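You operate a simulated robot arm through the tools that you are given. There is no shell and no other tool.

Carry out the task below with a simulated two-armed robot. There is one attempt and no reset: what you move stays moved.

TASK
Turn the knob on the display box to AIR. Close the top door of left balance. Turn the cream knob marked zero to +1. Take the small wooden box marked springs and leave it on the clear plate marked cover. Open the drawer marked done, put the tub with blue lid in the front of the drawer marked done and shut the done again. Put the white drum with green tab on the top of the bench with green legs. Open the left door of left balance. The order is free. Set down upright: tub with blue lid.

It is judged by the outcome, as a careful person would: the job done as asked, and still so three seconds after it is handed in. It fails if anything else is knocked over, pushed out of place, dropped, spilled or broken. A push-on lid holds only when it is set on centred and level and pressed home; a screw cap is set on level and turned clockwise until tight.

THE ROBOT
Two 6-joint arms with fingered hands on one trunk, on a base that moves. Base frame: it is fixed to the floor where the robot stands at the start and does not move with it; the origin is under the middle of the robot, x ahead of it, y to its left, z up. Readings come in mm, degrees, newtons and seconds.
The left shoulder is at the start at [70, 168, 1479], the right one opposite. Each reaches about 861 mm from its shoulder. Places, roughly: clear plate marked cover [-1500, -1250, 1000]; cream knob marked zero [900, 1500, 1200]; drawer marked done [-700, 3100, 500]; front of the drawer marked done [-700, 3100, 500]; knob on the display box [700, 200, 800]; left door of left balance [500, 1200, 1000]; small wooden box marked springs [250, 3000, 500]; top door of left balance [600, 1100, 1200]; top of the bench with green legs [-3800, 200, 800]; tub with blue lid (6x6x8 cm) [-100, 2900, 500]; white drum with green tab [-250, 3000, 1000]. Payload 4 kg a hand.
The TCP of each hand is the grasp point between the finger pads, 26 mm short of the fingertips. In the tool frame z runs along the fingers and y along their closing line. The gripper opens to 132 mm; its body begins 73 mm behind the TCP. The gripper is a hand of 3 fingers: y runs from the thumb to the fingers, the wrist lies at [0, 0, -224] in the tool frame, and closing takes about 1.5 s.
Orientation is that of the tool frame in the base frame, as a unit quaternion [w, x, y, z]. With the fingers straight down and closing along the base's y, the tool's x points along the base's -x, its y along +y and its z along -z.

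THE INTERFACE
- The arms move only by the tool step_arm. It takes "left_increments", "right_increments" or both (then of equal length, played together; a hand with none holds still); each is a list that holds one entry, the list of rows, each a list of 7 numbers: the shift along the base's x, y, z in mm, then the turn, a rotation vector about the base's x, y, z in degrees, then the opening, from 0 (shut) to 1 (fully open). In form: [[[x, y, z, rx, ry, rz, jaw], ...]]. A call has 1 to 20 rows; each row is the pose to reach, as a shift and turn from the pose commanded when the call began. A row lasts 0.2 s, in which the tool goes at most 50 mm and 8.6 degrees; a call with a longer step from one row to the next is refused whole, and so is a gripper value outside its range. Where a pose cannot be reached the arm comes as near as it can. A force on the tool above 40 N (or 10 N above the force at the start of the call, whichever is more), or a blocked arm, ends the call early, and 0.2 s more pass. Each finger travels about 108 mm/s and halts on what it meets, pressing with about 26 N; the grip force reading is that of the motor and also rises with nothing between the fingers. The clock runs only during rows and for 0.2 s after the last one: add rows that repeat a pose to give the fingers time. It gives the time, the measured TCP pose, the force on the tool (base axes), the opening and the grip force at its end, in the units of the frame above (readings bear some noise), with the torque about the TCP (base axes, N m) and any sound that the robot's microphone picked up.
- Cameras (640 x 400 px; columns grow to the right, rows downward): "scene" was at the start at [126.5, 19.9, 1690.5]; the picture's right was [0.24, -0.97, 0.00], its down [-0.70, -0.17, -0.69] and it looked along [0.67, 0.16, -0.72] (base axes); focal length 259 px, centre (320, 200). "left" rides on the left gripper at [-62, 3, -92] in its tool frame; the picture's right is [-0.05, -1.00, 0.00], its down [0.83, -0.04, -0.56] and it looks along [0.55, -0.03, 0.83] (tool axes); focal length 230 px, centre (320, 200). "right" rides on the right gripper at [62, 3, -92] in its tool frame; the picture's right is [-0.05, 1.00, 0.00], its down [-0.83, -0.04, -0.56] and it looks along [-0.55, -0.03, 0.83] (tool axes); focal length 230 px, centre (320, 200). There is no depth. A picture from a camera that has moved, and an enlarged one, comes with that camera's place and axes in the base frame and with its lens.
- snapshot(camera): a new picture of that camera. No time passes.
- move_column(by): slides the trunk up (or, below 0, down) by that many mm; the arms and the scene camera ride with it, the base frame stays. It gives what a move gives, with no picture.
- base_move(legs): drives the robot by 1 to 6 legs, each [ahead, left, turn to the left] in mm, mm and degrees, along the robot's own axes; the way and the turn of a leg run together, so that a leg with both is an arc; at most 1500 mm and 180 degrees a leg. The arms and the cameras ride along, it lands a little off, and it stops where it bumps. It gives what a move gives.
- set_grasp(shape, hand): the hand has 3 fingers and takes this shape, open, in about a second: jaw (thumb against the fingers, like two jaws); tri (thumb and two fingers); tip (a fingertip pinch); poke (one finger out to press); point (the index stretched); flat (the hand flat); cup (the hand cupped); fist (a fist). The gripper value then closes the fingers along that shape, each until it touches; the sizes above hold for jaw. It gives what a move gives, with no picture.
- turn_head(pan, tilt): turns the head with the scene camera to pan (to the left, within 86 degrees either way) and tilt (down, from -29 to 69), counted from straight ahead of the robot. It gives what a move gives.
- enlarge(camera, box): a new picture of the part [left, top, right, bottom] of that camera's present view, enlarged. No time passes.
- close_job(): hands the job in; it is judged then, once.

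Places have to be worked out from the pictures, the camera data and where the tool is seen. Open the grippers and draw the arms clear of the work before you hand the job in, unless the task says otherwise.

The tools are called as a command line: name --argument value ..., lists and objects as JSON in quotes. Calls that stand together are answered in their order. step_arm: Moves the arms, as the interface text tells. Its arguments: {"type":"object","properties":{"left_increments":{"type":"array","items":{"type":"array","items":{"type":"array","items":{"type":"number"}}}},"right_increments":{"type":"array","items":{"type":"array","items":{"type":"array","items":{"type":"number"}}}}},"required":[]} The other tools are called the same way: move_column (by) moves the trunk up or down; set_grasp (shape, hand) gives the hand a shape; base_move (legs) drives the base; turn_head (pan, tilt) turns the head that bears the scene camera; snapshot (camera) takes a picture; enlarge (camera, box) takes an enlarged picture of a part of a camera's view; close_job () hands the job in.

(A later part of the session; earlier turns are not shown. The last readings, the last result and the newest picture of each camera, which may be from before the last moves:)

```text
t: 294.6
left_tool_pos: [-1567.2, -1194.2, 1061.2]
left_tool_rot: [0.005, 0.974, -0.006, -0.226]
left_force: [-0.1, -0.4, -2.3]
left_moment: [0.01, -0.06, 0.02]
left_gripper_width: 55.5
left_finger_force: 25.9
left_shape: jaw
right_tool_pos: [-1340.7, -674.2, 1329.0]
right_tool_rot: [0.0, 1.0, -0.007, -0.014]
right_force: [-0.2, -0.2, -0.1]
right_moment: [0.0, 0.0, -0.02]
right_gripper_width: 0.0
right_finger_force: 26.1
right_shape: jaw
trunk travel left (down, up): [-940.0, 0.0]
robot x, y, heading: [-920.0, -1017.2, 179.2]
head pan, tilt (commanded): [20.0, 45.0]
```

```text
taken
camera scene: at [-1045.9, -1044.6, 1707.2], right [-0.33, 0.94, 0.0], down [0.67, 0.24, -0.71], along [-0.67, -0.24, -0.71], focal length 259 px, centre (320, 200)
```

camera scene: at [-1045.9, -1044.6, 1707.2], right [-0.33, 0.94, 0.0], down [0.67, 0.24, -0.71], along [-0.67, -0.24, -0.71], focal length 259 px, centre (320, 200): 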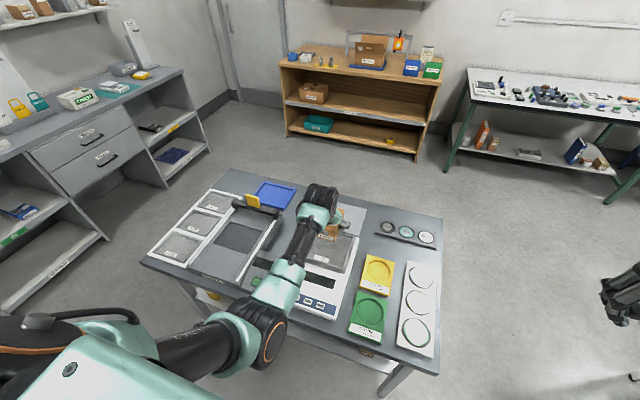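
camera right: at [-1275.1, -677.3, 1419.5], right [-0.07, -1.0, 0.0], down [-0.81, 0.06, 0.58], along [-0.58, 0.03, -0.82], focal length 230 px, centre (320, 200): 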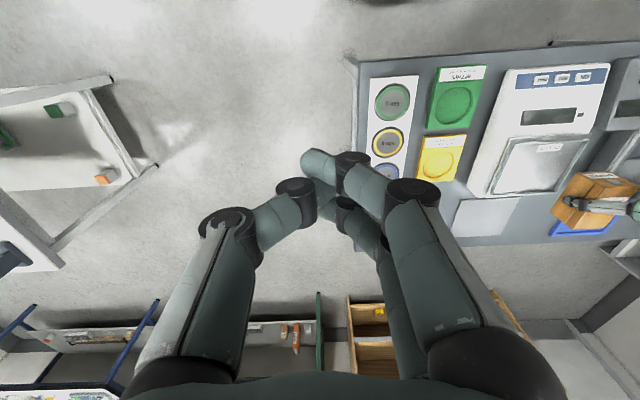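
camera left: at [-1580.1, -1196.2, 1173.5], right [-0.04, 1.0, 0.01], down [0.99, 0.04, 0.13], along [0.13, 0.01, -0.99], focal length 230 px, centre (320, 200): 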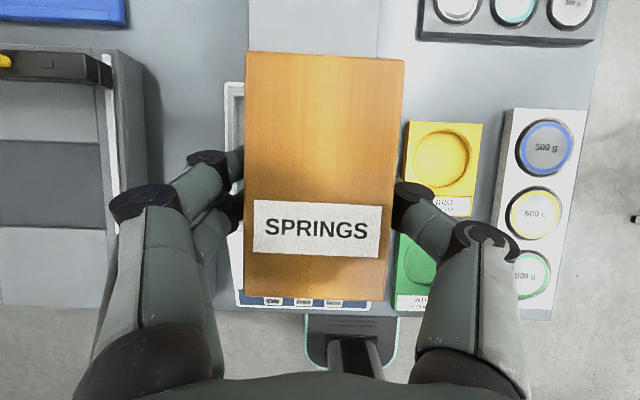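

The box is centred over the plate to within about 10 mm (plate centre ≈[−1574, −1203]). I shift 9 mm in −y and lower most of the way.

step_arm --left_increments '[[[1, -9, 0, 0, 0, 0, 0.3], [1, -9, -20, 0, 0, 0, 0.3], [1, -9, -40, 0, 0, 0, 0.3], [1, -9, -58, 0, 0, 0, 0.3], [1, -9, -72, 0, 0, 0, 0.3]]]'

snapshot --camera "right"

enlarge --camera "right" --box '[460, 60, 640, 240]'

snapshot --camera "left"

```text
t: 295.8
left_tool_pos: [-1566.8, -1203.5, 988.8]
left_tool_rot: [0.005, 0.974, -0.004, -0.226]
left_force: [-0.4, -0.3, -1.6]
left_moment: [0.02, -0.05, 0.0]
left_gripper_width: 55.5
left_finger_force: 26.0
left_shape: jaw
right_tool_pos: [-1342.0, -673.3, 1328.9]
right_tool_rot: [0.001, 1.0, -0.007, -0.014]
right_force: [0.3, -0.3, 0.0]
right_moment: [0.01, -0.02, 0.02]
right_gripper_width: 0.1
right_finger_force: 26.4
right_shape: jaw
trunk travel left (down, up): [-940.0, 0.0]
robot x, y, heading: [-917.1, -1020.6, 179.5]
head pan, tilt (commanded): [20.0, 45.0]
```

```text
taken
camera right: at [-1278.3, -678.2, 1418.9], right [-0.07, -1.0, 0.0], down [-0.81, 0.06, 0.58], along [-0.58, 0.04, -0.82], focal length 230 px, centre (320, 200)
```

right: 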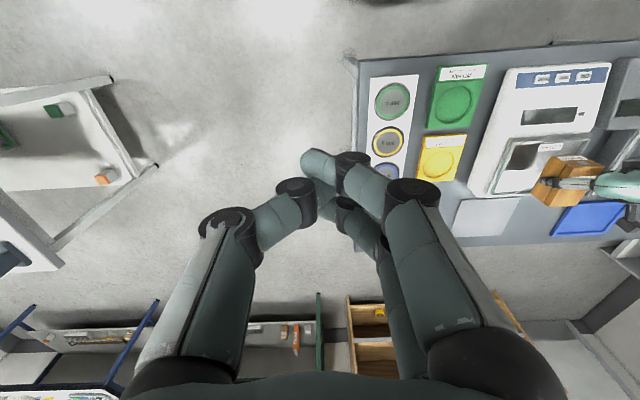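

```text
2.22 times, centred on (550, 150) of right
camera zoom: at [-1278.3, -678.2, 1418.9], right [-0.07, -1.0, 0.0], down [-0.81, 0.06, 0.58], along [-0.58, 0.04, -0.82], focal length 511 px, centre (-191, 311)
```

zoom: 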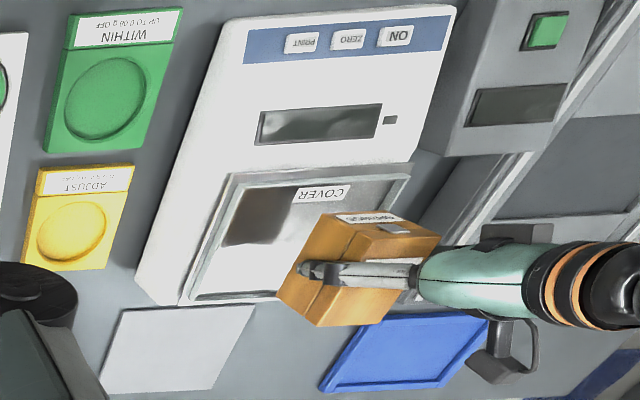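

```text
taken
camera left: at [-1580.8, -1206.6, 1099.6], right [-0.04, 1.0, 0.01], down [0.99, 0.04, 0.13], along [0.13, 0.02, -0.99], focal length 230 px, centre (320, 200)
```

left: 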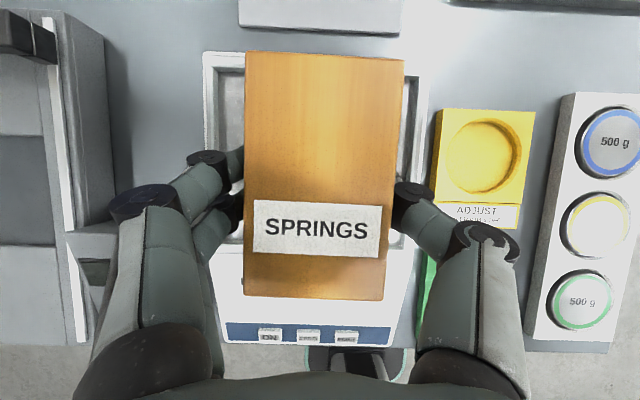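

The wrist camera shows the box well centred within the plate's rim. I shift 4 mm further and lower step by step until contact.

step_arm --left_increments '[[[-4, 0, -6, 0, 0, 0, 0.3], [-4, 0, -12, 0, 0, 0, 0.3], [-4, 0, -16, 0, 0, 0, 0.3]]]'

step_arm --left_increments '[[[0, 0, -2, 0, 0, 0, 0.3], [0, 0, -4, 0, 0, 0, 0.3], [0, 0, -6, 0, 0, 0, 0.3]]]'

enlarge --camera "right" --box '[460, 60, 640, 240]'

```text
t: 296.6
left_tool_pos: [-1569.9, -1203.4, 972.0]
left_tool_rot: [0.006, 0.974, -0.006, -0.226]
left_force: [0.4, 0.2, -1.8]
left_moment: [-0.01, -0.03, 0.02]
left_gripper_width: 55.8
left_finger_force: 25.7
left_shape: jaw
right_tool_pos: [-1341.4, -674.4, 1328.3]
right_tool_rot: [0.001, 1.0, -0.007, -0.014]
right_force: [0.3, 0.4, -0.2]
right_moment: [-0.02, 0.0, -0.02]
right_gripper_width: 0.1
right_finger_force: 25.9
right_shape: jaw
trunk travel left (down, up): [-940.0, 0.0]
robot x, y, heading: [-916.2, -1016.9, 179.3]
head pan, tilt (commanded): [20.0, 45.0]
```

```text
t: 297.4
left_tool_pos: [-1569.4, -1203.3, 966.1]
left_tool_rot: [0.005, 0.974, -0.005, -0.225]
left_force: [0.2, 0.0, -1.9]
left_moment: [-0.05, -0.03, 0.01]
left_gripper_width: 55.3
left_finger_force: 26.3
left_shape: jaw
right_tool_pos: [-1340.8, -673.6, 1328.6]
right_tool_rot: [0.001, 1.0, -0.007, -0.014]
right_force: [0.1, 0.2, -0.2]
right_moment: [0.0, -0.01, 0.01]
right_gripper_width: 0.0
right_finger_force: 25.5
right_shape: jaw
trunk travel left (down, up): [-940.0, 0.0]
robot x, y, heading: [-919.8, -1019.5, 179.3]
head pan, tilt (commanded): [20.0, 45.0]
```

```text
2.22 times, centred on (550, 150) of right
camera zoom: at [-1278.5, -678.1, 1418.8], right [-0.07, -1.0, 0.0], down [-0.81, 0.06, 0.58], along [-0.58, 0.04, -0.82], focal length 511 px, centre (-191, 311)
```

zoom: 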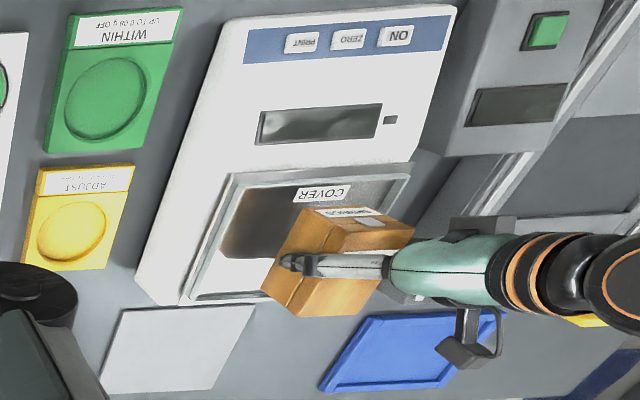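

No contact yet. I keep lowering in 2 mm steps, checking the force.

step_arm --left_increments '[[[0, 0, -2, 0, 0, 0, 0.3], [0, 0, -4, 0, 0, 0, 0.3], [0, 0, -6, 0, 0, 0, 0.3]]]'

step_arm --left_increments '[[[0, 0, -2, 0, 0, 0, 0.3], [0, 0, -4, 0, 0, 0, 0.3]]]'

step_arm --left_increments '[[[0, 0, -2, 0, 0, 0, 0.3], [0, 0, -4, 0, 0, 0, 0.3]]]'

snapshot --camera "left"

```text
t: 298.2
left_tool_pos: [-1570.9, -1203.6, 962.1]
left_tool_rot: [0.005, 0.974, -0.005, -0.226]
left_force: [-0.3, 0.8, -2.0]
left_moment: [0.01, 0.0, 0.0]
left_gripper_width: 55.6
left_finger_force: 25.7
left_shape: jaw
right_tool_pos: [-1340.5, -673.8, 1328.8]
right_tool_rot: [0.001, 1.0, -0.007, -0.014]
right_force: [0.1, -0.6, 0.2]
right_moment: [0.02, 0.0, 0.03]
right_gripper_width: 0.1
right_finger_force: 26.0
right_shape: jaw
trunk travel left (down, up): [-940.0, 0.0]
robot x, y, heading: [-917.3, -1017.2, 179.6]
head pan, tilt (commanded): [20.0, 45.0]
```

```text
t: 298.8
left_tool_pos: [-1571.0, -1202.2, 956.6]
left_tool_rot: [0.005, 0.974, -0.006, -0.226]
left_force: [-0.2, 0.3, -2.2]
left_moment: [-0.01, -0.03, 0.02]
left_gripper_width: 55.5
left_finger_force: 25.9
left_shape: jaw
right_tool_pos: [-1341.9, -674.2, 1327.7]
right_tool_rot: [0.0, 1.0, -0.008, -0.013]
right_force: [0.2, 0.5, -0.1]
right_moment: [0.04, -0.02, -0.01]
right_gripper_width: 0.0
right_finger_force: 25.8
right_shape: jaw
trunk travel left (down, up): [-940.0, 0.0]
robot x, y, heading: [-918.8, -1015.6, 179.5]
head pan, tilt (commanded): [20.0, 45.0]
```

```text
t: 299.4
left_tool_pos: [-1570.8, -1202.7, 953.6]
left_tool_rot: [0.005, 0.974, -0.006, -0.226]
left_force: [-0.2, 0.7, -2.4]
left_moment: [-0.03, -0.02, 0.04]
left_gripper_width: 55.6
left_finger_force: 26.2
left_shape: jaw
right_tool_pos: [-1342.3, -673.3, 1327.9]
right_tool_rot: [0.001, 1.0, -0.007, -0.013]
right_force: [-0.8, 0.1, 0.5]
right_moment: [-0.02, -0.03, 0.02]
right_gripper_width: 0.1
right_finger_force: 26.4
right_shape: jaw
trunk travel left (down, up): [-940.0, 0.0]
robot x, y, heading: [-915.9, -1019.2, 179.6]
head pan, tilt (commanded): [20.0, 45.0]
```

```text
taken
camera left: at [-1585.4, -1205.8, 1063.3], right [-0.04, 1.0, 0.01], down [0.99, 0.04, 0.13], along [0.13, 0.02, -0.99], focal length 230 px, centre (320, 200)
```

left: 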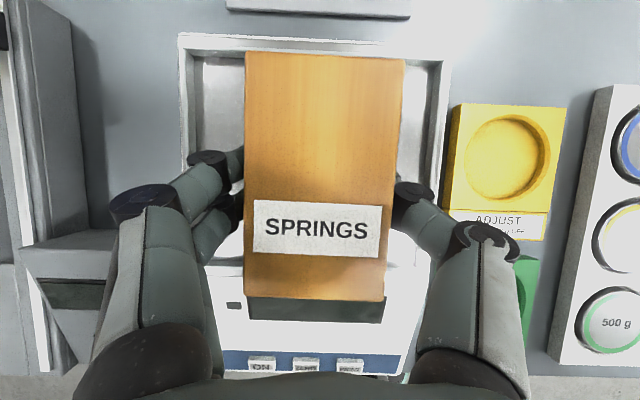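

The closer view shows the plate's rim at z≈893 and centre x≈−1594, so the box needs to go 14 mm further in −x. I shift at this height and then lower on.

step_arm --left_increments '[[[-7, 0, 2, 0, 0, 0, 0.3], [-14, -1, 2, 0, 0, 0, 0.3]]]'

snapshot --camera "left"

enlarge --camera "right" --box '[460, 60, 640, 240]'

```text
t: 300.0
left_tool_pos: [-1585.6, -1203.7, 954.5]
left_tool_rot: [0.005, 0.974, -0.005, -0.225]
left_force: [-1.3, -0.1, -2.3]
left_moment: [0.0, -0.02, 0.04]
left_gripper_width: 55.7
left_finger_force: 26.5
left_shape: jaw
right_tool_pos: [-1342.0, -675.4, 1328.0]
right_tool_rot: [0.001, 1.0, -0.007, -0.013]
right_force: [-0.2, -0.4, -0.5]
right_moment: [-0.02, 0.02, -0.02]
right_gripper_width: 0.0
right_finger_force: 26.1
right_shape: jaw
trunk travel left (down, up): [-940.0, 0.0]
robot x, y, heading: [-916.6, -1016.2, 179.5]
head pan, tilt (commanded): [20.0, 45.0]
```

```text
taken
camera left: at [-1599.9, -1206.6, 1065.7], right [-0.04, 1.0, 0.01], down [0.99, 0.04, 0.13], along [0.13, 0.02, -0.99], focal length 230 px, centre (320, 200)
```

left: 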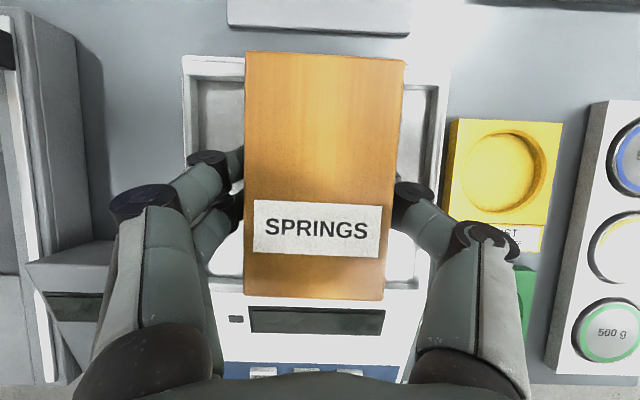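

```text
2.22 times, centred on (550, 150) of right
camera zoom: at [-1279.1, -678.1, 1418.6], right [-0.07, -1.0, 0.0], down [-0.81, 0.06, 0.58], along [-0.58, 0.04, -0.82], focal length 511 px, centre (-191, 311)
```

zoom: 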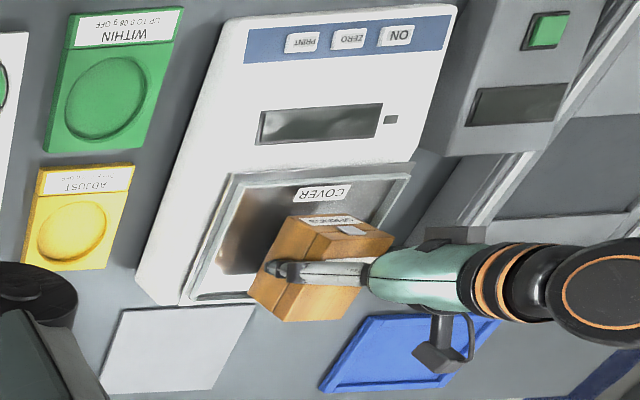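

The box is now nicely centred inside the rim. I continue lowering in small steps until it touches.

step_arm --left_increments '[[[0, 0, -3, 0, 0, 0, 0.3], [0, 0, -6, 0, 0, 0, 0.3], [0, 0, -8, 0, 0, 0, 0.3]]]'

step_arm --left_increments '[[[0, 0, -2, 0, 0, 0, 0.3], [0, 0, -4, 0, 0, 0, 0.3]]]'

step_arm --left_increments '[[[0, 0, -2, 0, 0, 0, 0.3], [0, 0, -4, 0, 0, 0, 0.3]]]'

```text
t: 300.8
left_tool_pos: [-1585.0, -1204.5, 947.0]
left_tool_rot: [0.005, 0.974, -0.006, -0.226]
left_force: [0.6, -0.4, -2.6]
left_moment: [0.0, 0.0, 0.01]
left_gripper_width: 55.4
left_finger_force: 25.9
left_shape: jaw
right_tool_pos: [-1341.4, -673.5, 1328.4]
right_tool_rot: [0.001, 1.0, -0.008, -0.013]
right_force: [0.1, -0.2, -0.1]
right_moment: [-0.01, 0.0, 0.0]
right_gripper_width: 0.2
right_finger_force: 26.1
right_shape: jaw
trunk travel left (down, up): [-940.0, 0.0]
robot x, y, heading: [-915.3, -1019.2, 179.3]
head pan, tilt (commanded): [20.0, 45.0]
```

```text
t: 301.4
left_tool_pos: [-1585.4, -1204.6, 944.9]
left_tool_rot: [0.005, 0.973, -0.006, -0.229]
left_force: [0.2, 0.2, 3.1]
left_moment: [-0.01, 0.05, 0.01]
left_gripper_width: 55.6
left_finger_force: 26.5
left_shape: jaw
right_tool_pos: [-1338.8, -674.9, 1329.0]
right_tool_rot: [0.0, 1.0, -0.008, -0.014]
right_force: [0.5, -1.5, -0.2]
right_moment: [0.0, 0.02, 0.0]
right_gripper_width: 0.1
right_finger_force: 26.0
right_shape: jaw
trunk travel left (down, up): [-940.0, 0.0]
robot x, y, heading: [-918.5, -1013.3, 179.7]
head pan, tilt (commanded): [20.0, 45.0]
```

```text
t: 302.0
left_tool_pos: [-1585.7, -1203.8, 945.4]
left_tool_rot: [0.007, 0.973, -0.005, -0.232]
left_force: [-0.8, -1.7, 20.1]
left_moment: [-0.05, 0.2, -0.04]
left_gripper_width: 55.6
left_finger_force: 26.2
left_shape: jaw
right_tool_pos: [-1336.8, -673.9, 1329.6]
right_tool_rot: [0.001, 1.0, -0.007, -0.015]
right_force: [-0.6, 0.0, -0.3]
right_moment: [0.0, 0.02, 0.01]
right_gripper_width: 0.1
right_finger_force: 25.6
right_shape: jaw
trunk travel left (down, up): [-940.0, 0.0]
robot x, y, heading: [-918.0, -1017.7, 179.5]
head pan, tilt (commanded): [20.0, 45.0]
```

Contact at TCP z≈945 (20 N up). I check that the box sits flat in the plate before releasing.

enlarge --camera "right" --box '[480, 80, 620, 220]'

snapshot --camera "left"

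```text
2.86 times, centred on (550, 150) of right
camera zoom: at [-1274.6, -677.1, 1419.9], right [-0.07, -1.0, 0.0], down [-0.81, 0.06, 0.58], along [-0.58, 0.03, -0.81], focal length 657 px, centre (-337, 343)
```

zoom: 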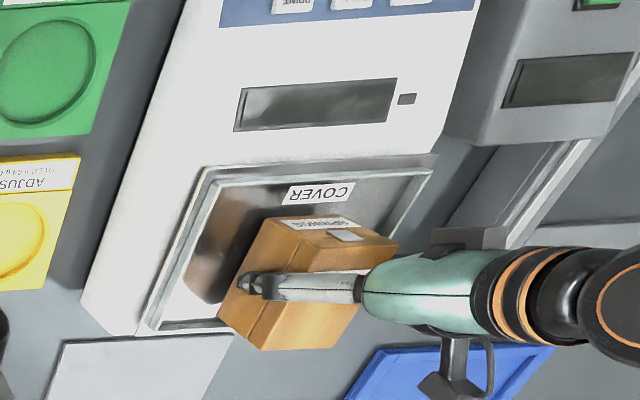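

```text
taken
camera left: at [-1598.9, -1206.4, 1054.5], right [-0.04, 1.0, 0.01], down [0.99, 0.04, 0.12], along [0.12, 0.01, -0.99], focal length 230 px, centre (320, 200)
```

left: 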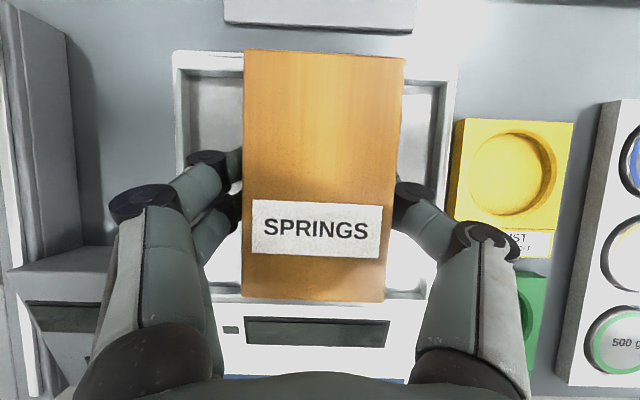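

The box sits flat near the centre of the cover plate. I relieve the pressure, open the fingers and withdraw along the finger axis.

step_arm --left_increments '[[[0, 0, 3, 0, 0, 0, 0.3], [0, 0, 4, 0, 0, 0, 0.3], [0, 0, 4, 0, 0, 0, 0.45], [0, 0, 4, 0, 0, 0, 0.6], [0, 0, 4, 0, 0, 0, 0.62], [0, 0, 4, 0, 0, 0, 0.62], [6, 0, 17, 0, 0, 0, 0.62], [18, 0, 42, 0, 0, 0, 0.62], [36, 0, 78, 0, 0, 0, 0.62], [55, 0, 118, 0, 0, 0, 0.62]]]'

enlarge --camera "right" --box '[480, 80, 620, 220]'

snapshot --camera "left"

```text
t: 304.2
left_tool_pos: [-1528.7, -1202.6, 1058.1]
left_tool_rot: [0.006, 0.974, -0.005, -0.226]
left_force: [0.5, 0.1, -0.6]
left_moment: [-0.01, -0.02, -0.01]
left_gripper_width: 81.2
left_finger_force: 0.1
left_shape: jaw
right_tool_pos: [-1339.9, -673.3, 1328.8]
right_tool_rot: [0.001, 1.0, -0.007, -0.013]
right_force: [0.2, 0.3, -0.6]
right_moment: [0.01, -0.01, 0.04]
right_gripper_width: 0.0
right_finger_force: 25.8
right_shape: jaw
trunk travel left (down, up): [-940.0, 0.0]
robot x, y, heading: [-916.2, -1018.6, 179.6]
head pan, tilt (commanded): [20.0, 45.0]
```

```text
2.86 times, centred on (550, 150) of right
camera zoom: at [-1277.1, -677.6, 1419.0], right [-0.07, -1.0, 0.0], down [-0.81, 0.06, 0.58], along [-0.58, 0.04, -0.82], focal length 657 px, centre (-337, 343)
```

zoom: 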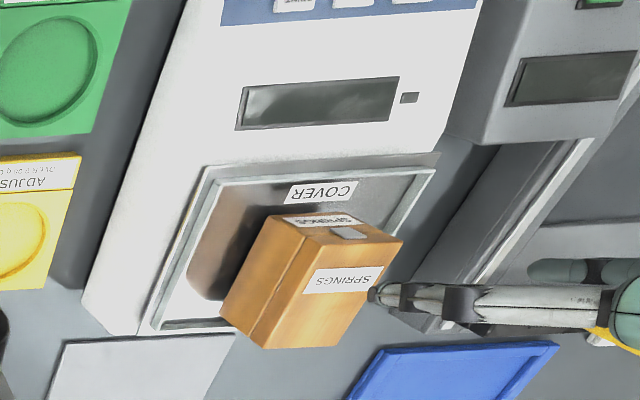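

```text
taken
camera left: at [-1543.8, -1203.9, 1168.6], right [-0.04, 1.0, 0.01], down [0.99, 0.04, 0.13], along [0.13, 0.01, -0.99], focal length 230 px, centre (320, 200)
```

left: 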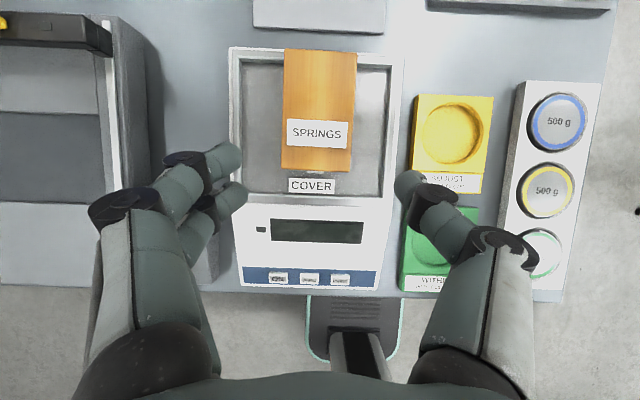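

The springs box rests inside the cover plate's rim with clear margins. I now drive back along the aisle toward the far bench for the drum.

base_move --legs '[[-560, 0, 0], [0, -1500, 0], [0, -1450, 0], [0, 0, -90]]'

turn_head --pan 0 --tilt 35

snapshot --camera "scene"

```text
t: 325.1
left_tool_pos: [-478.0, 2545.7, 1056.4]
left_tool_rot: [0.159, -0.673, 0.704, 0.161]
left_force: [0.1, -0.2, -0.5]
left_moment: [-0.02, -0.01, -0.02]
left_gripper_width: 81.4
left_finger_force: 0.0
left_shape: jaw
right_tool_pos: [42.8, 2337.6, 1328.1]
right_tool_rot: [0.01, -0.69, 0.724, 0.01]
right_force: [-0.1, 0.3, -0.3]
right_moment: [0.01, 0.03, 0.0]
right_gripper_width: 0.1
right_finger_force: 26.2
right_shape: jaw
trunk travel left (down, up): [-940.0, 0.0]
robot x, y, heading: [-315.7, 1926.1, 87.6]
head pan, tilt (commanded): [20.0, 45.0]
```

```text
t: 326.0
left_tool_pos: [-477.1, 2544.1, 1057.9]
left_tool_rot: [0.159, -0.673, 0.704, 0.161]
left_force: [0.3, 0.0, 1.0]
left_moment: [-0.02, -0.03, -0.03]
left_gripper_width: 81.5
left_finger_force: 0.1
left_shape: jaw
right_tool_pos: [42.8, 2339.1, 1328.2]
right_tool_rot: [0.01, -0.69, 0.723, 0.01]
right_force: [0.8, -0.4, -0.6]
right_moment: [-0.01, -0.02, 0.0]
right_gripper_width: 0.0
right_finger_force: 25.6
right_shape: jaw
trunk travel left (down, up): [-940.0, 0.0]
robot x, y, heading: [-316.2, 1928.2, 87.8]
head pan, tilt (commanded): [0.0, 35.0]
```

```text
taken
camera scene: at [-311.6, 2065.8, 1722.0], right [1.0, -0.04, 0.0], down [-0.02, -0.57, -0.82], along [0.03, 0.82, -0.57], focal length 259 px, centre (320, 200)
```

scene: 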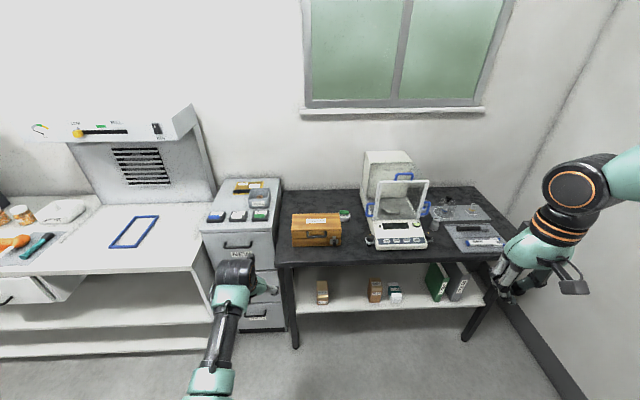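

enlarge --camera "scene" --box '[280, 190, 400, 260]'

enlarge --camera "scene" --box '[330, 200, 370, 230]'

```text
5.33 times, centred on (340, 225) of scene
camera zoom: at [-311.6, 2065.8, 1722.0], right [1.0, -0.04, 0.0], down [-0.02, -0.57, -0.82], along [0.03, 0.82, -0.57], focal length 1379 px, centre (213, 67)
```

zoom: 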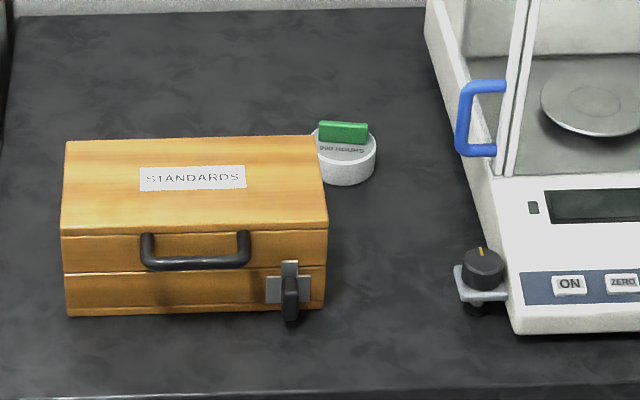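

```text
13.33 times, centred on (350, 215) of scene
camera zoom: at [-311.6, 2065.8, 1722.0], right [1.0, -0.04, 0.0], down [-0.02, -0.57, -0.82], along [0.03, 0.82, -0.57], focal length 3448 px, centre (-80, 0)
```

zoom: 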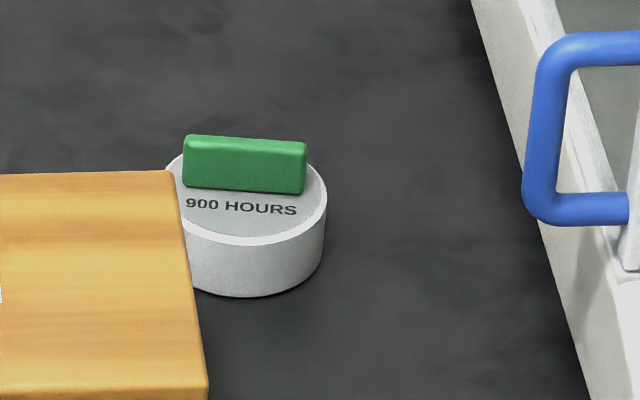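

The drum (69 mm wide, ~28 mm tall) has an upright green tab, and stands just behind the right rear corner of the STANDARDS box. I'll grip the tab from above with a vertical hand closing along y; I first reorient the left hand in free space.

step_arm --left_increments '[[[6, -9, -3, -1.9, 1.8, -7.8, 0.6], [12, -19, -6, -3.7, 3.7, -15.6, 0.5], [16, -30, -9, -5.6, 5.5, -23.4, 0.5], [18, -41, -12, -7.5, 7.4, -31.2, 0.5], [20, -53, -15, -9.3, 9.2, -39, 0.5], [20, -65, -17, -11.2, 11.1, -46.8, 0.5], [18, -76, -19, -13, 12.9, -54.6, 0.5], [15, -88, -21, -14.9, 14.8, -62.4, 0.5], [11, -99, -22, -16.8, 16.6, -70.2, 0.5], [5, -109, -23, -18.6, 18.5, -78, 0.5], [-2, -119, -23, -20.5, 20.3, -85.8, 0.5]]]'

```text
t: 328.4
left_tool_pos: [-479.6, 2426.1, 1034.7]
left_tool_rot: [0.0, 0.0, 1.0, 0.0]
left_force: [0.4, 0.5, -0.2]
left_moment: [0.01, 0.04, 0.03]
left_gripper_width: 66.5
left_finger_force: 0.1
left_shape: jaw
right_tool_pos: [42.6, 2337.9, 1327.9]
right_tool_rot: [0.009, -0.69, 0.723, 0.01]
right_force: [-0.6, -1.1, -0.5]
right_moment: [-0.02, -0.01, 0.0]
right_gripper_width: 0.0
right_finger_force: 25.4
right_shape: jaw
trunk travel left (down, up): [-940.0, 0.0]
robot x, y, heading: [-316.4, 1927.2, 87.7]
head pan, tilt (commanded): [0.0, 35.0]
```

The hand is now vertical with the closing line along y. I straighten the heading and move in front of the bench, keeping the hand well above the items.

base_move --legs '[[0, 0, 2.3], [0, -365, 0], [450, 0, 0]]'

snapshot --camera "left"

turn_head --pan 15 --tilt 42

snapshot --camera "scene"

```text
t: 333.4
left_tool_pos: [-133.2, 2859.8, 1035.4]
left_tool_rot: [0.001, -0.017, 1.0, 0.001]
left_force: [-0.4, 0.1, -0.3]
left_moment: [0.0, -0.04, -0.02]
left_gripper_width: 66.8
left_finger_force: 0.1
left_shape: jaw
right_tool_pos: [390.5, 2790.9, 1329.2]
right_tool_rot: [0.011, -0.703, 0.711, 0.011]
right_force: [0.4, -0.3, -0.1]
right_moment: [0.01, 0.0, 0.0]
right_gripper_width: 0.0
right_finger_force: 26.2
right_shape: jaw
trunk travel left (down, up): [-940.0, 0.0]
robot x, y, heading: [49.3, 2372.2, 89.6]
head pan, tilt (commanded): [0.0, 35.0]
```

```text
taken
camera left: at [-72.9, 2864.0, 1129.2], right [0.09, -1.0, 0.0], down [-0.83, -0.07, 0.56], along [-0.55, -0.05, -0.83], focal length 230 px, centre (320, 200)
```

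left: 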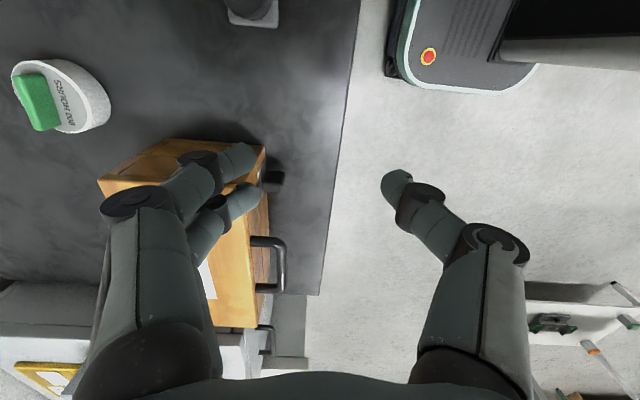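

```text
t: 334.1
left_tool_pos: [-135.1, 2861.5, 1035.7]
left_tool_rot: [0.001, -0.018, 1.0, 0.0]
left_force: [0.1, 0.2, 0.8]
left_moment: [0.0, 0.0, -0.05]
left_gripper_width: 66.7
left_finger_force: 0.1
left_shape: jaw
right_tool_pos: [389.3, 2793.5, 1328.6]
right_tool_rot: [0.008, -0.702, 0.712, 0.009]
right_force: [0.4, 0.5, 0.1]
right_moment: [-0.02, 0.01, 0.0]
right_gripper_width: 0.1
right_finger_force: 25.7
right_shape: jaw
trunk travel left (down, up): [-940.0, 0.0]
robot x, y, heading: [45.9, 2369.4, 89.7]
head pan, tilt (commanded): [15.0, 42.0]
```

```text
taken
camera scene: at [24.3, 2501.3, 1711.5], right [0.97, 0.25, 0.0], down [0.17, -0.65, -0.74], along [-0.19, 0.72, -0.67], focal length 259 px, centre (320, 200)
```

scene: 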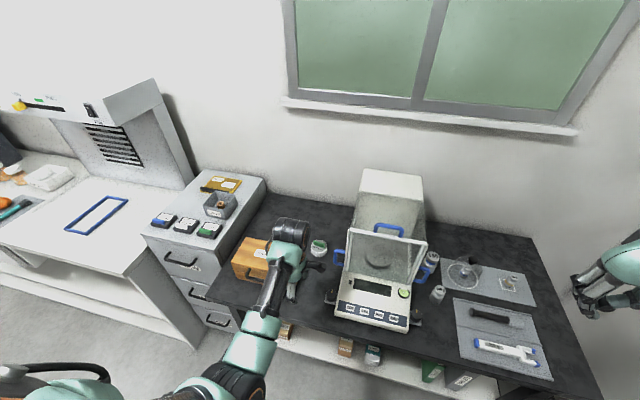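

The wrist camera gives the drum centre at about [−148, 3182]. I refine with an enlarged scene view.

enlarge --camera "scene" --box '[270, 220, 370, 290]'

enlarge --camera "left" --box '[0, 40, 140, 150]'

```text
5.71 times, centred on (320, 255) of scene
camera zoom: at [24.3, 2501.3, 1711.5], right [0.97, 0.25, 0.0], down [0.17, -0.65, -0.74], along [-0.19, 0.72, -0.67], focal length 1478 px, centre (320, -114)
```

zoom: 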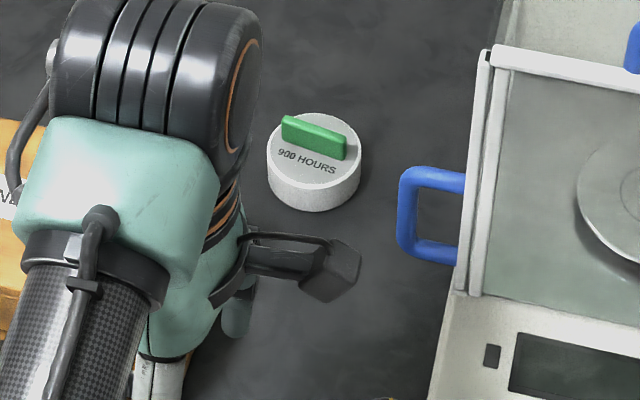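

```text
3.64 times, centred on (70, 95) of left
camera zoom: at [-73.1, 2866.0, 1128.2], right [0.09, -1.0, 0.0], down [-0.83, -0.07, 0.56], along [-0.55, -0.05, -0.83], focal length 837 px, centre (1229, 582)
```

zoom: 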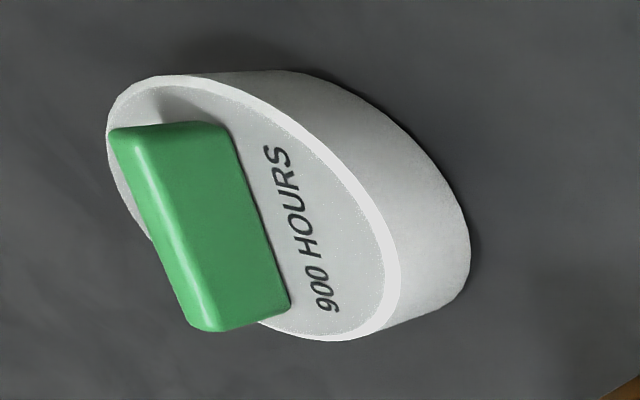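

I move the base 165 mm further in so the wrist camera sees the drum more directly.

base_move --legs '[[160, 0, 0.3]]'

snapshot --camera "left"

snapshot --camera "scene"

```text
t: 335.6
left_tool_pos: [-134.6, 3019.4, 1036.0]
left_tool_rot: [0.001, -0.019, 1.0, 0.002]
left_force: [0.0, -0.1, -0.2]
left_moment: [0.03, -0.03, 0.01]
left_gripper_width: 66.6
left_finger_force: 0.1
left_shape: jaw
right_tool_pos: [389.9, 2950.6, 1329.8]
right_tool_rot: [0.01, -0.704, 0.71, 0.011]
right_force: [-0.3, -0.4, 0.8]
right_moment: [0.02, -0.01, 0.01]
right_gripper_width: 0.0
right_finger_force: 25.9
right_shape: jaw
trunk travel left (down, up): [-940.0, 0.0]
robot x, y, heading: [48.4, 2531.0, 89.6]
head pan, tilt (commanded): [15.0, 42.0]
```

```text
taken
camera left: at [-73.7, 3022.5, 1129.7], right [0.09, -1.0, 0.0], down [-0.83, -0.08, 0.56], along [-0.55, -0.05, -0.83], focal length 230 px, centre (320, 200)
```

left: 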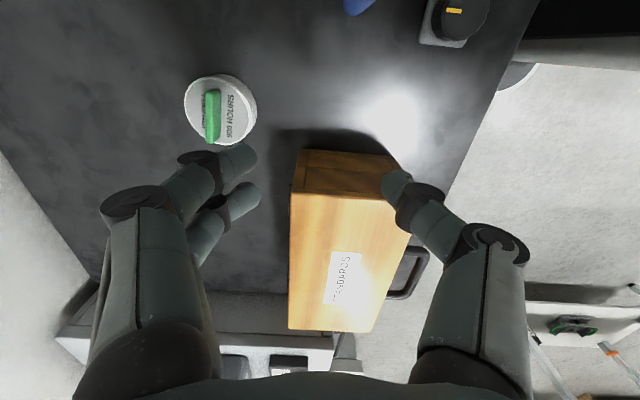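

```text
taken
camera scene: at [24.7, 2656.4, 1711.9], right [0.97, 0.25, 0.0], down [0.17, -0.64, -0.75], along [-0.19, 0.72, -0.67], focal length 259 px, centre (320, 200)
```

scene: 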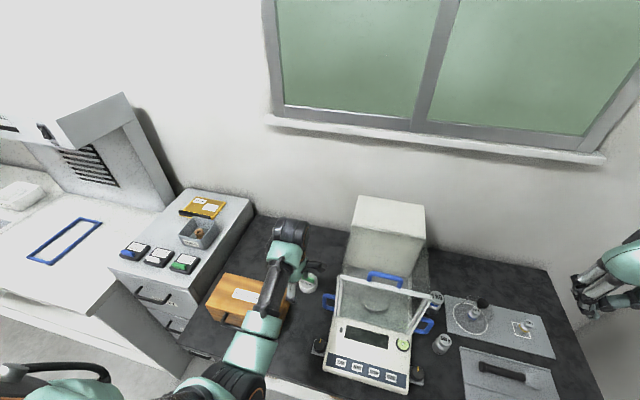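

Triangulating the two wrist views puts the drum's top at about [−137, 3116, 891] (bench top ≈865), tab centre ≈[−135, 3116] turned about −6°. I move above it with matching yaw and look again.

step_arm --left_increments '[[[0, 20, 0, 0, 0, -2, 0.45], [0, 40, 0, 0, 0, -4, 0.45], [0, 60, 0, 0, 0, -6, 0.45], [0, 80, 0, 0, 0, -8, 0.45], [0, 97, 0, 0, 0, -8, 0.45]]]'

snapshot --camera "left"

enlarge --camera "scene" --box '[230, 210, 390, 330]'

```text
t: 336.8
left_tool_pos: [-137.8, 3118.6, 1034.2]
left_tool_rot: [-0.001, 0.05, 0.999, 0.0]
left_force: [-0.3, -1.0, 0.4]
left_moment: [0.03, 0.02, -0.03]
left_gripper_width: 59.7
left_finger_force: 0.0
left_shape: jaw
right_tool_pos: [390.5, 2954.3, 1328.2]
right_tool_rot: [0.009, -0.704, 0.71, 0.01]
right_force: [-0.1, 0.0, 0.1]
right_moment: [0.0, 0.01, 0.02]
right_gripper_width: 0.0
right_finger_force: 26.0
right_shape: jaw
trunk travel left (down, up): [-940.0, 0.0]
robot x, y, heading: [46.5, 2530.1, 89.6]
head pan, tilt (commanded): [15.0, 42.0]
```

```text
taken
camera left: at [-75.5, 3113.9, 1127.7], right [-0.05, -1.0, 0.0], down [-0.83, 0.04, 0.56], along [-0.55, 0.03, -0.83], focal length 230 px, centre (320, 200)
```

left: 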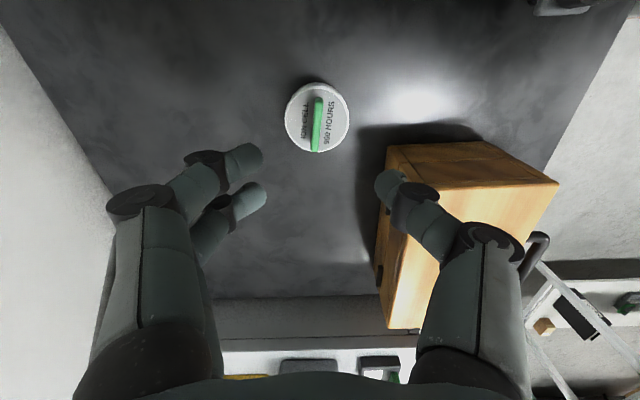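

```text
3.33 times, centred on (310, 270) of scene
camera zoom: at [24.7, 2661.7, 1711.4], right [0.97, 0.25, 0.0], down [0.17, -0.65, -0.74], along [-0.19, 0.72, -0.67], focal length 862 px, centre (353, -33)
```

zoom: 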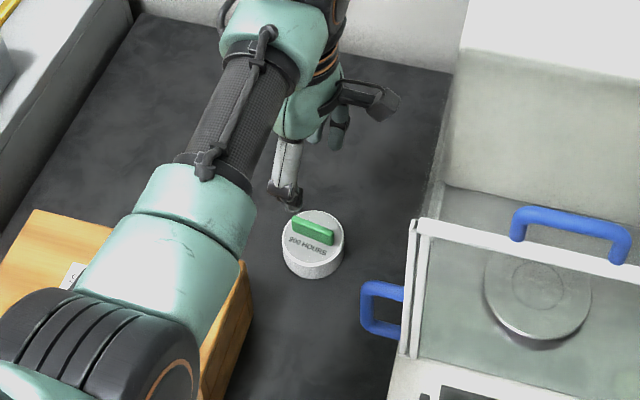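

The hand is directly above the drum; the tab is turned −11°, so I add −5° yaw, then lower 80 mm with the trunk and inspect.

step_arm --left_increments '[[[0, 0, 0, 0, 0, -2.5, 0.4], [0, 0, 0, 0, 0, -5.2, 0.4]]]'

move_column --by -80

snapshot --camera "left"

enlarge --camera "scene" --box '[230, 190, 390, 310]'

```text
t: 337.4
left_tool_pos: [-135.5, 3118.3, 1033.5]
left_tool_rot: [0.0, 0.096, 0.995, -0.001]
left_force: [-0.2, 0.5, -0.1]
left_moment: [0.02, -0.01, -0.05]
left_gripper_width: 53.4
left_finger_force: 0.0
left_shape: jaw
right_tool_pos: [390.2, 2953.7, 1327.9]
right_tool_rot: [0.008, -0.704, 0.71, 0.01]
right_force: [-0.1, -0.5, -0.4]
right_moment: [0.02, -0.02, -0.02]
right_gripper_width: 0.0
right_finger_force: 25.7
right_shape: jaw
trunk travel left (down, up): [-940.0, 0.0]
robot x, y, heading: [45.5, 2527.5, 89.8]
head pan, tilt (commanded): [15.0, 42.0]
```

```text
t: 338.5
left_tool_pos: [-135.8, 3118.8, 952.9]
left_tool_rot: [-0.001, 0.096, 0.995, 0.0]
left_force: [0.1, 0.0, 0.4]
left_moment: [-0.01, 0.0, 0.0]
left_gripper_width: 53.2
left_finger_force: 0.2
left_shape: jaw
right_tool_pos: [389.7, 2953.7, 1247.6]
right_tool_rot: [0.009, -0.704, 0.71, 0.01]
right_force: [0.3, -0.1, 0.0]
right_moment: [-0.03, -0.01, -0.01]
right_gripper_width: 0.0
right_finger_force: 26.0
right_shape: jaw
trunk travel left (down, up): [-860.0, 80.0]
robot x, y, heading: [46.4, 2531.2, 89.7]
head pan, tilt (commanded): [15.0, 42.0]
```

```text
taken
camera left: at [-74.7, 3108.7, 1046.9], right [-0.14, -0.99, 0.0], down [-0.82, 0.12, 0.56], along [-0.55, 0.08, -0.83], focal length 230 px, centre (320, 200)
```

left: 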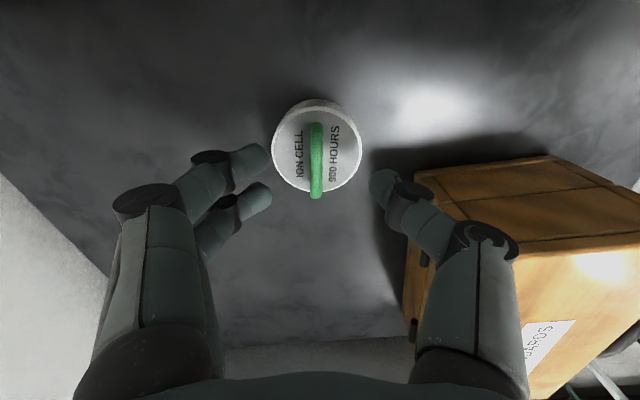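

```text
3.33 times, centred on (310, 250) of scene
camera zoom: at [24.7, 2661.3, 1631.5], right [0.97, 0.25, 0.0], down [0.17, -0.65, -0.74], along [-0.19, 0.72, -0.67], focal length 862 px, centre (353, 33)
```

zoom: 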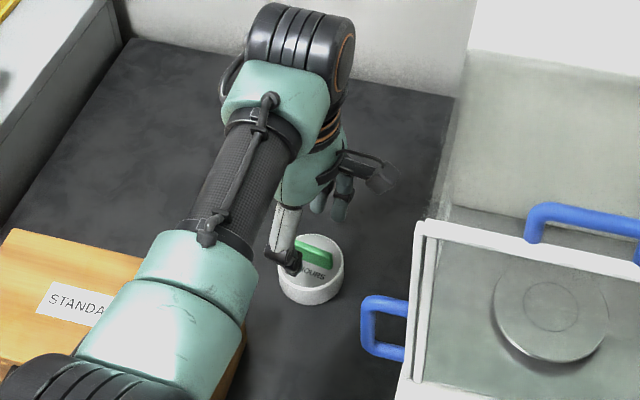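

The tab sits centred between thumb and fingers. I lower 30 mm with the arm and look.

step_arm --left_increments '[[[0, 0, -10, 0, 0, 0, 0.4], [0, 0, -20, 0, 0, 0, 0.4], [0, 0, -30, 0, 0, 0, 0.4]]]'

snapshot --camera "left"

enlarge --camera "scene" --box '[270, 220, 350, 280]'

```text
t: 339.3
left_tool_pos: [-135.8, 3119.1, 923.4]
left_tool_rot: [0.0, 0.096, 0.995, 0.0]
left_force: [0.7, 0.2, -0.1]
left_moment: [0.0, 0.01, 0.01]
left_gripper_width: 53.5
left_finger_force: 0.0
left_shape: jaw
right_tool_pos: [390.8, 2954.7, 1248.9]
right_tool_rot: [0.008, -0.705, 0.709, 0.01]
right_force: [-0.3, 0.6, 0.9]
right_moment: [-0.02, 0.03, 0.0]
right_gripper_width: 0.0
right_finger_force: 26.0
right_shape: jaw
trunk travel left (down, up): [-860.0, 80.0]
robot x, y, heading: [45.5, 2528.8, 89.8]
head pan, tilt (commanded): [15.0, 42.0]
```

```text
taken
camera left: at [-74.4, 3109.2, 1016.0], right [-0.14, -0.99, 0.0], down [-0.82, 0.12, 0.56], along [-0.55, 0.08, -0.83], focal length 230 px, centre (320, 200)
```

left: 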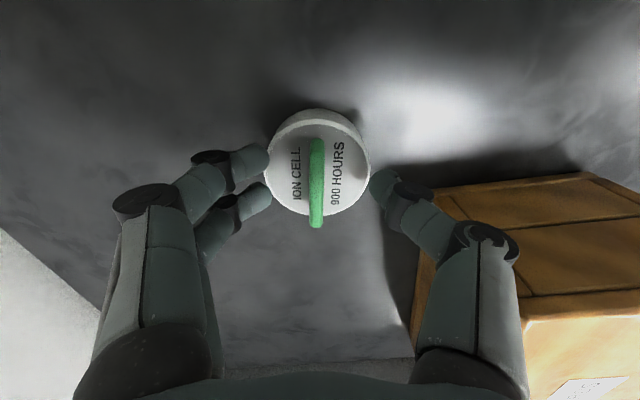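

```text
6.67 times, centred on (310, 250) of scene
camera zoom: at [24.7, 2661.3, 1631.5], right [0.97, 0.25, 0.0], down [0.17, -0.65, -0.74], along [-0.19, 0.72, -0.67], focal length 1724 px, centre (387, -133)
```

zoom: 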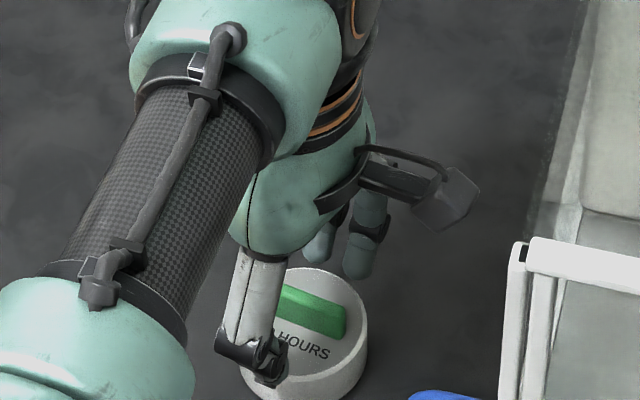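

The drum's top is at z≈883, tab top ≈905. I go 6 mm lower and close on the tab.

step_arm --left_increments '[[[0, 0, -3, 0, 0, 0, 0.4], [0, 0, -6, 0, 0, 0, 0.4], [0, 0, -6, 0, 0, 0, 0.25], [0, 0, -6, 0, 0, 0, 0.1], [0, 0, -6, 0, 0, 0, 0], [0, 0, -6, 0, 0, 0, 0]]]'

snapshot --camera "left"

```text
t: 340.7
left_tool_pos: [-136.3, 3118.9, 916.9]
left_tool_rot: [0.0, 0.096, 0.995, 0.0]
left_force: [-0.4, 0.0, 0.7]
left_moment: [-0.02, 0.05, 0.06]
left_gripper_width: 7.9
left_finger_force: 26.1
left_shape: jaw
right_tool_pos: [390.2, 2954.6, 1248.5]
right_tool_rot: [0.01, -0.704, 0.71, 0.011]
right_force: [0.0, 0.6, 0.2]
right_moment: [0.0, 0.02, 0.02]
right_gripper_width: 0.2
right_finger_force: 26.2
right_shape: jaw
trunk travel left (down, up): [-860.0, 80.0]
robot x, y, heading: [51.0, 2528.6, 89.7]
head pan, tilt (commanded): [15.0, 42.0]
```

```text
taken
camera left: at [-74.7, 3108.7, 1010.1], right [-0.14, -0.99, 0.0], down [-0.82, 0.12, 0.56], along [-0.55, 0.08, -0.83], focal length 230 px, centre (320, 200)
```

left: 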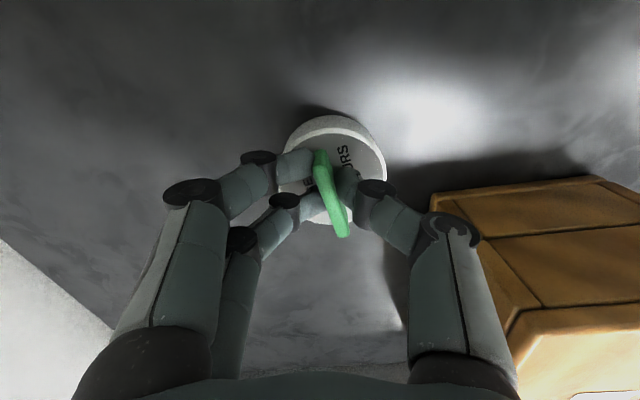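

The tab is gripped (7.9 mm, 26 N), slightly twisted in the fingers. I lift gently and check that the drum hangs securely.

step_arm --left_increments '[[[0, 0, 5, 0, 0, 0, 0], [0, 0, 12, 0, 0, 0, 0], [0, 0, 20, 0, 0, 0, 0], [0, 0, 30, 0, 0, 0, 0], [0, 0, 40, 0, 0, 0, 0]]]'

snapshot --camera "left"

enlarge --camera "scene" --box '[260, 200, 360, 290]'

```text
t: 341.9
left_tool_pos: [-134.8, 3118.8, 957.3]
left_tool_rot: [0.0, 0.096, 0.995, 0.0]
left_force: [-0.3, 0.2, -1.1]
left_moment: [0.0, 0.02, -0.01]
left_gripper_width: 8.0
left_finger_force: 26.1
left_shape: jaw
right_tool_pos: [390.8, 2954.1, 1246.4]
right_tool_rot: [0.009, -0.704, 0.71, 0.01]
right_force: [0.5, 0.2, -0.5]
right_moment: [-0.04, 0.02, -0.02]
right_gripper_width: 0.1
right_finger_force: 26.0
right_shape: jaw
trunk travel left (down, up): [-860.0, 80.0]
robot x, y, heading: [50.9, 2532.0, 89.7]
head pan, tilt (commanded): [15.0, 42.0]
```

```text
taken
camera left: at [-74.8, 3108.7, 1049.9], right [-0.14, -0.99, 0.0], down [-0.82, 0.12, 0.56], along [-0.55, 0.08, -0.83], focal length 230 px, centre (320, 200)
```

left: 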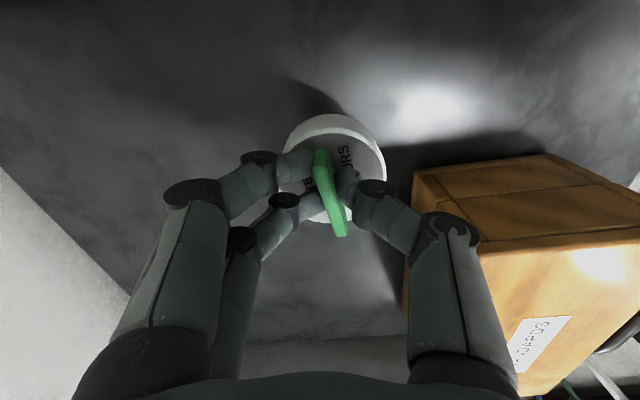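

```text
4.44 times, centred on (310, 245) of scene
camera zoom: at [24.7, 2661.3, 1631.5], right [0.97, 0.25, 0.0], down [0.17, -0.65, -0.74], along [-0.19, 0.72, -0.67], focal length 1150 px, centre (364, 0)
```

zoom: 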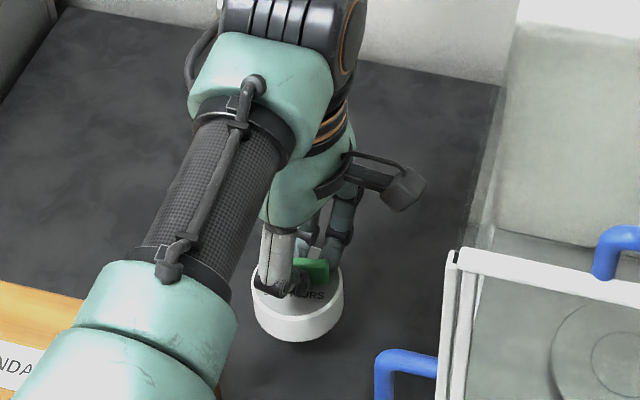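

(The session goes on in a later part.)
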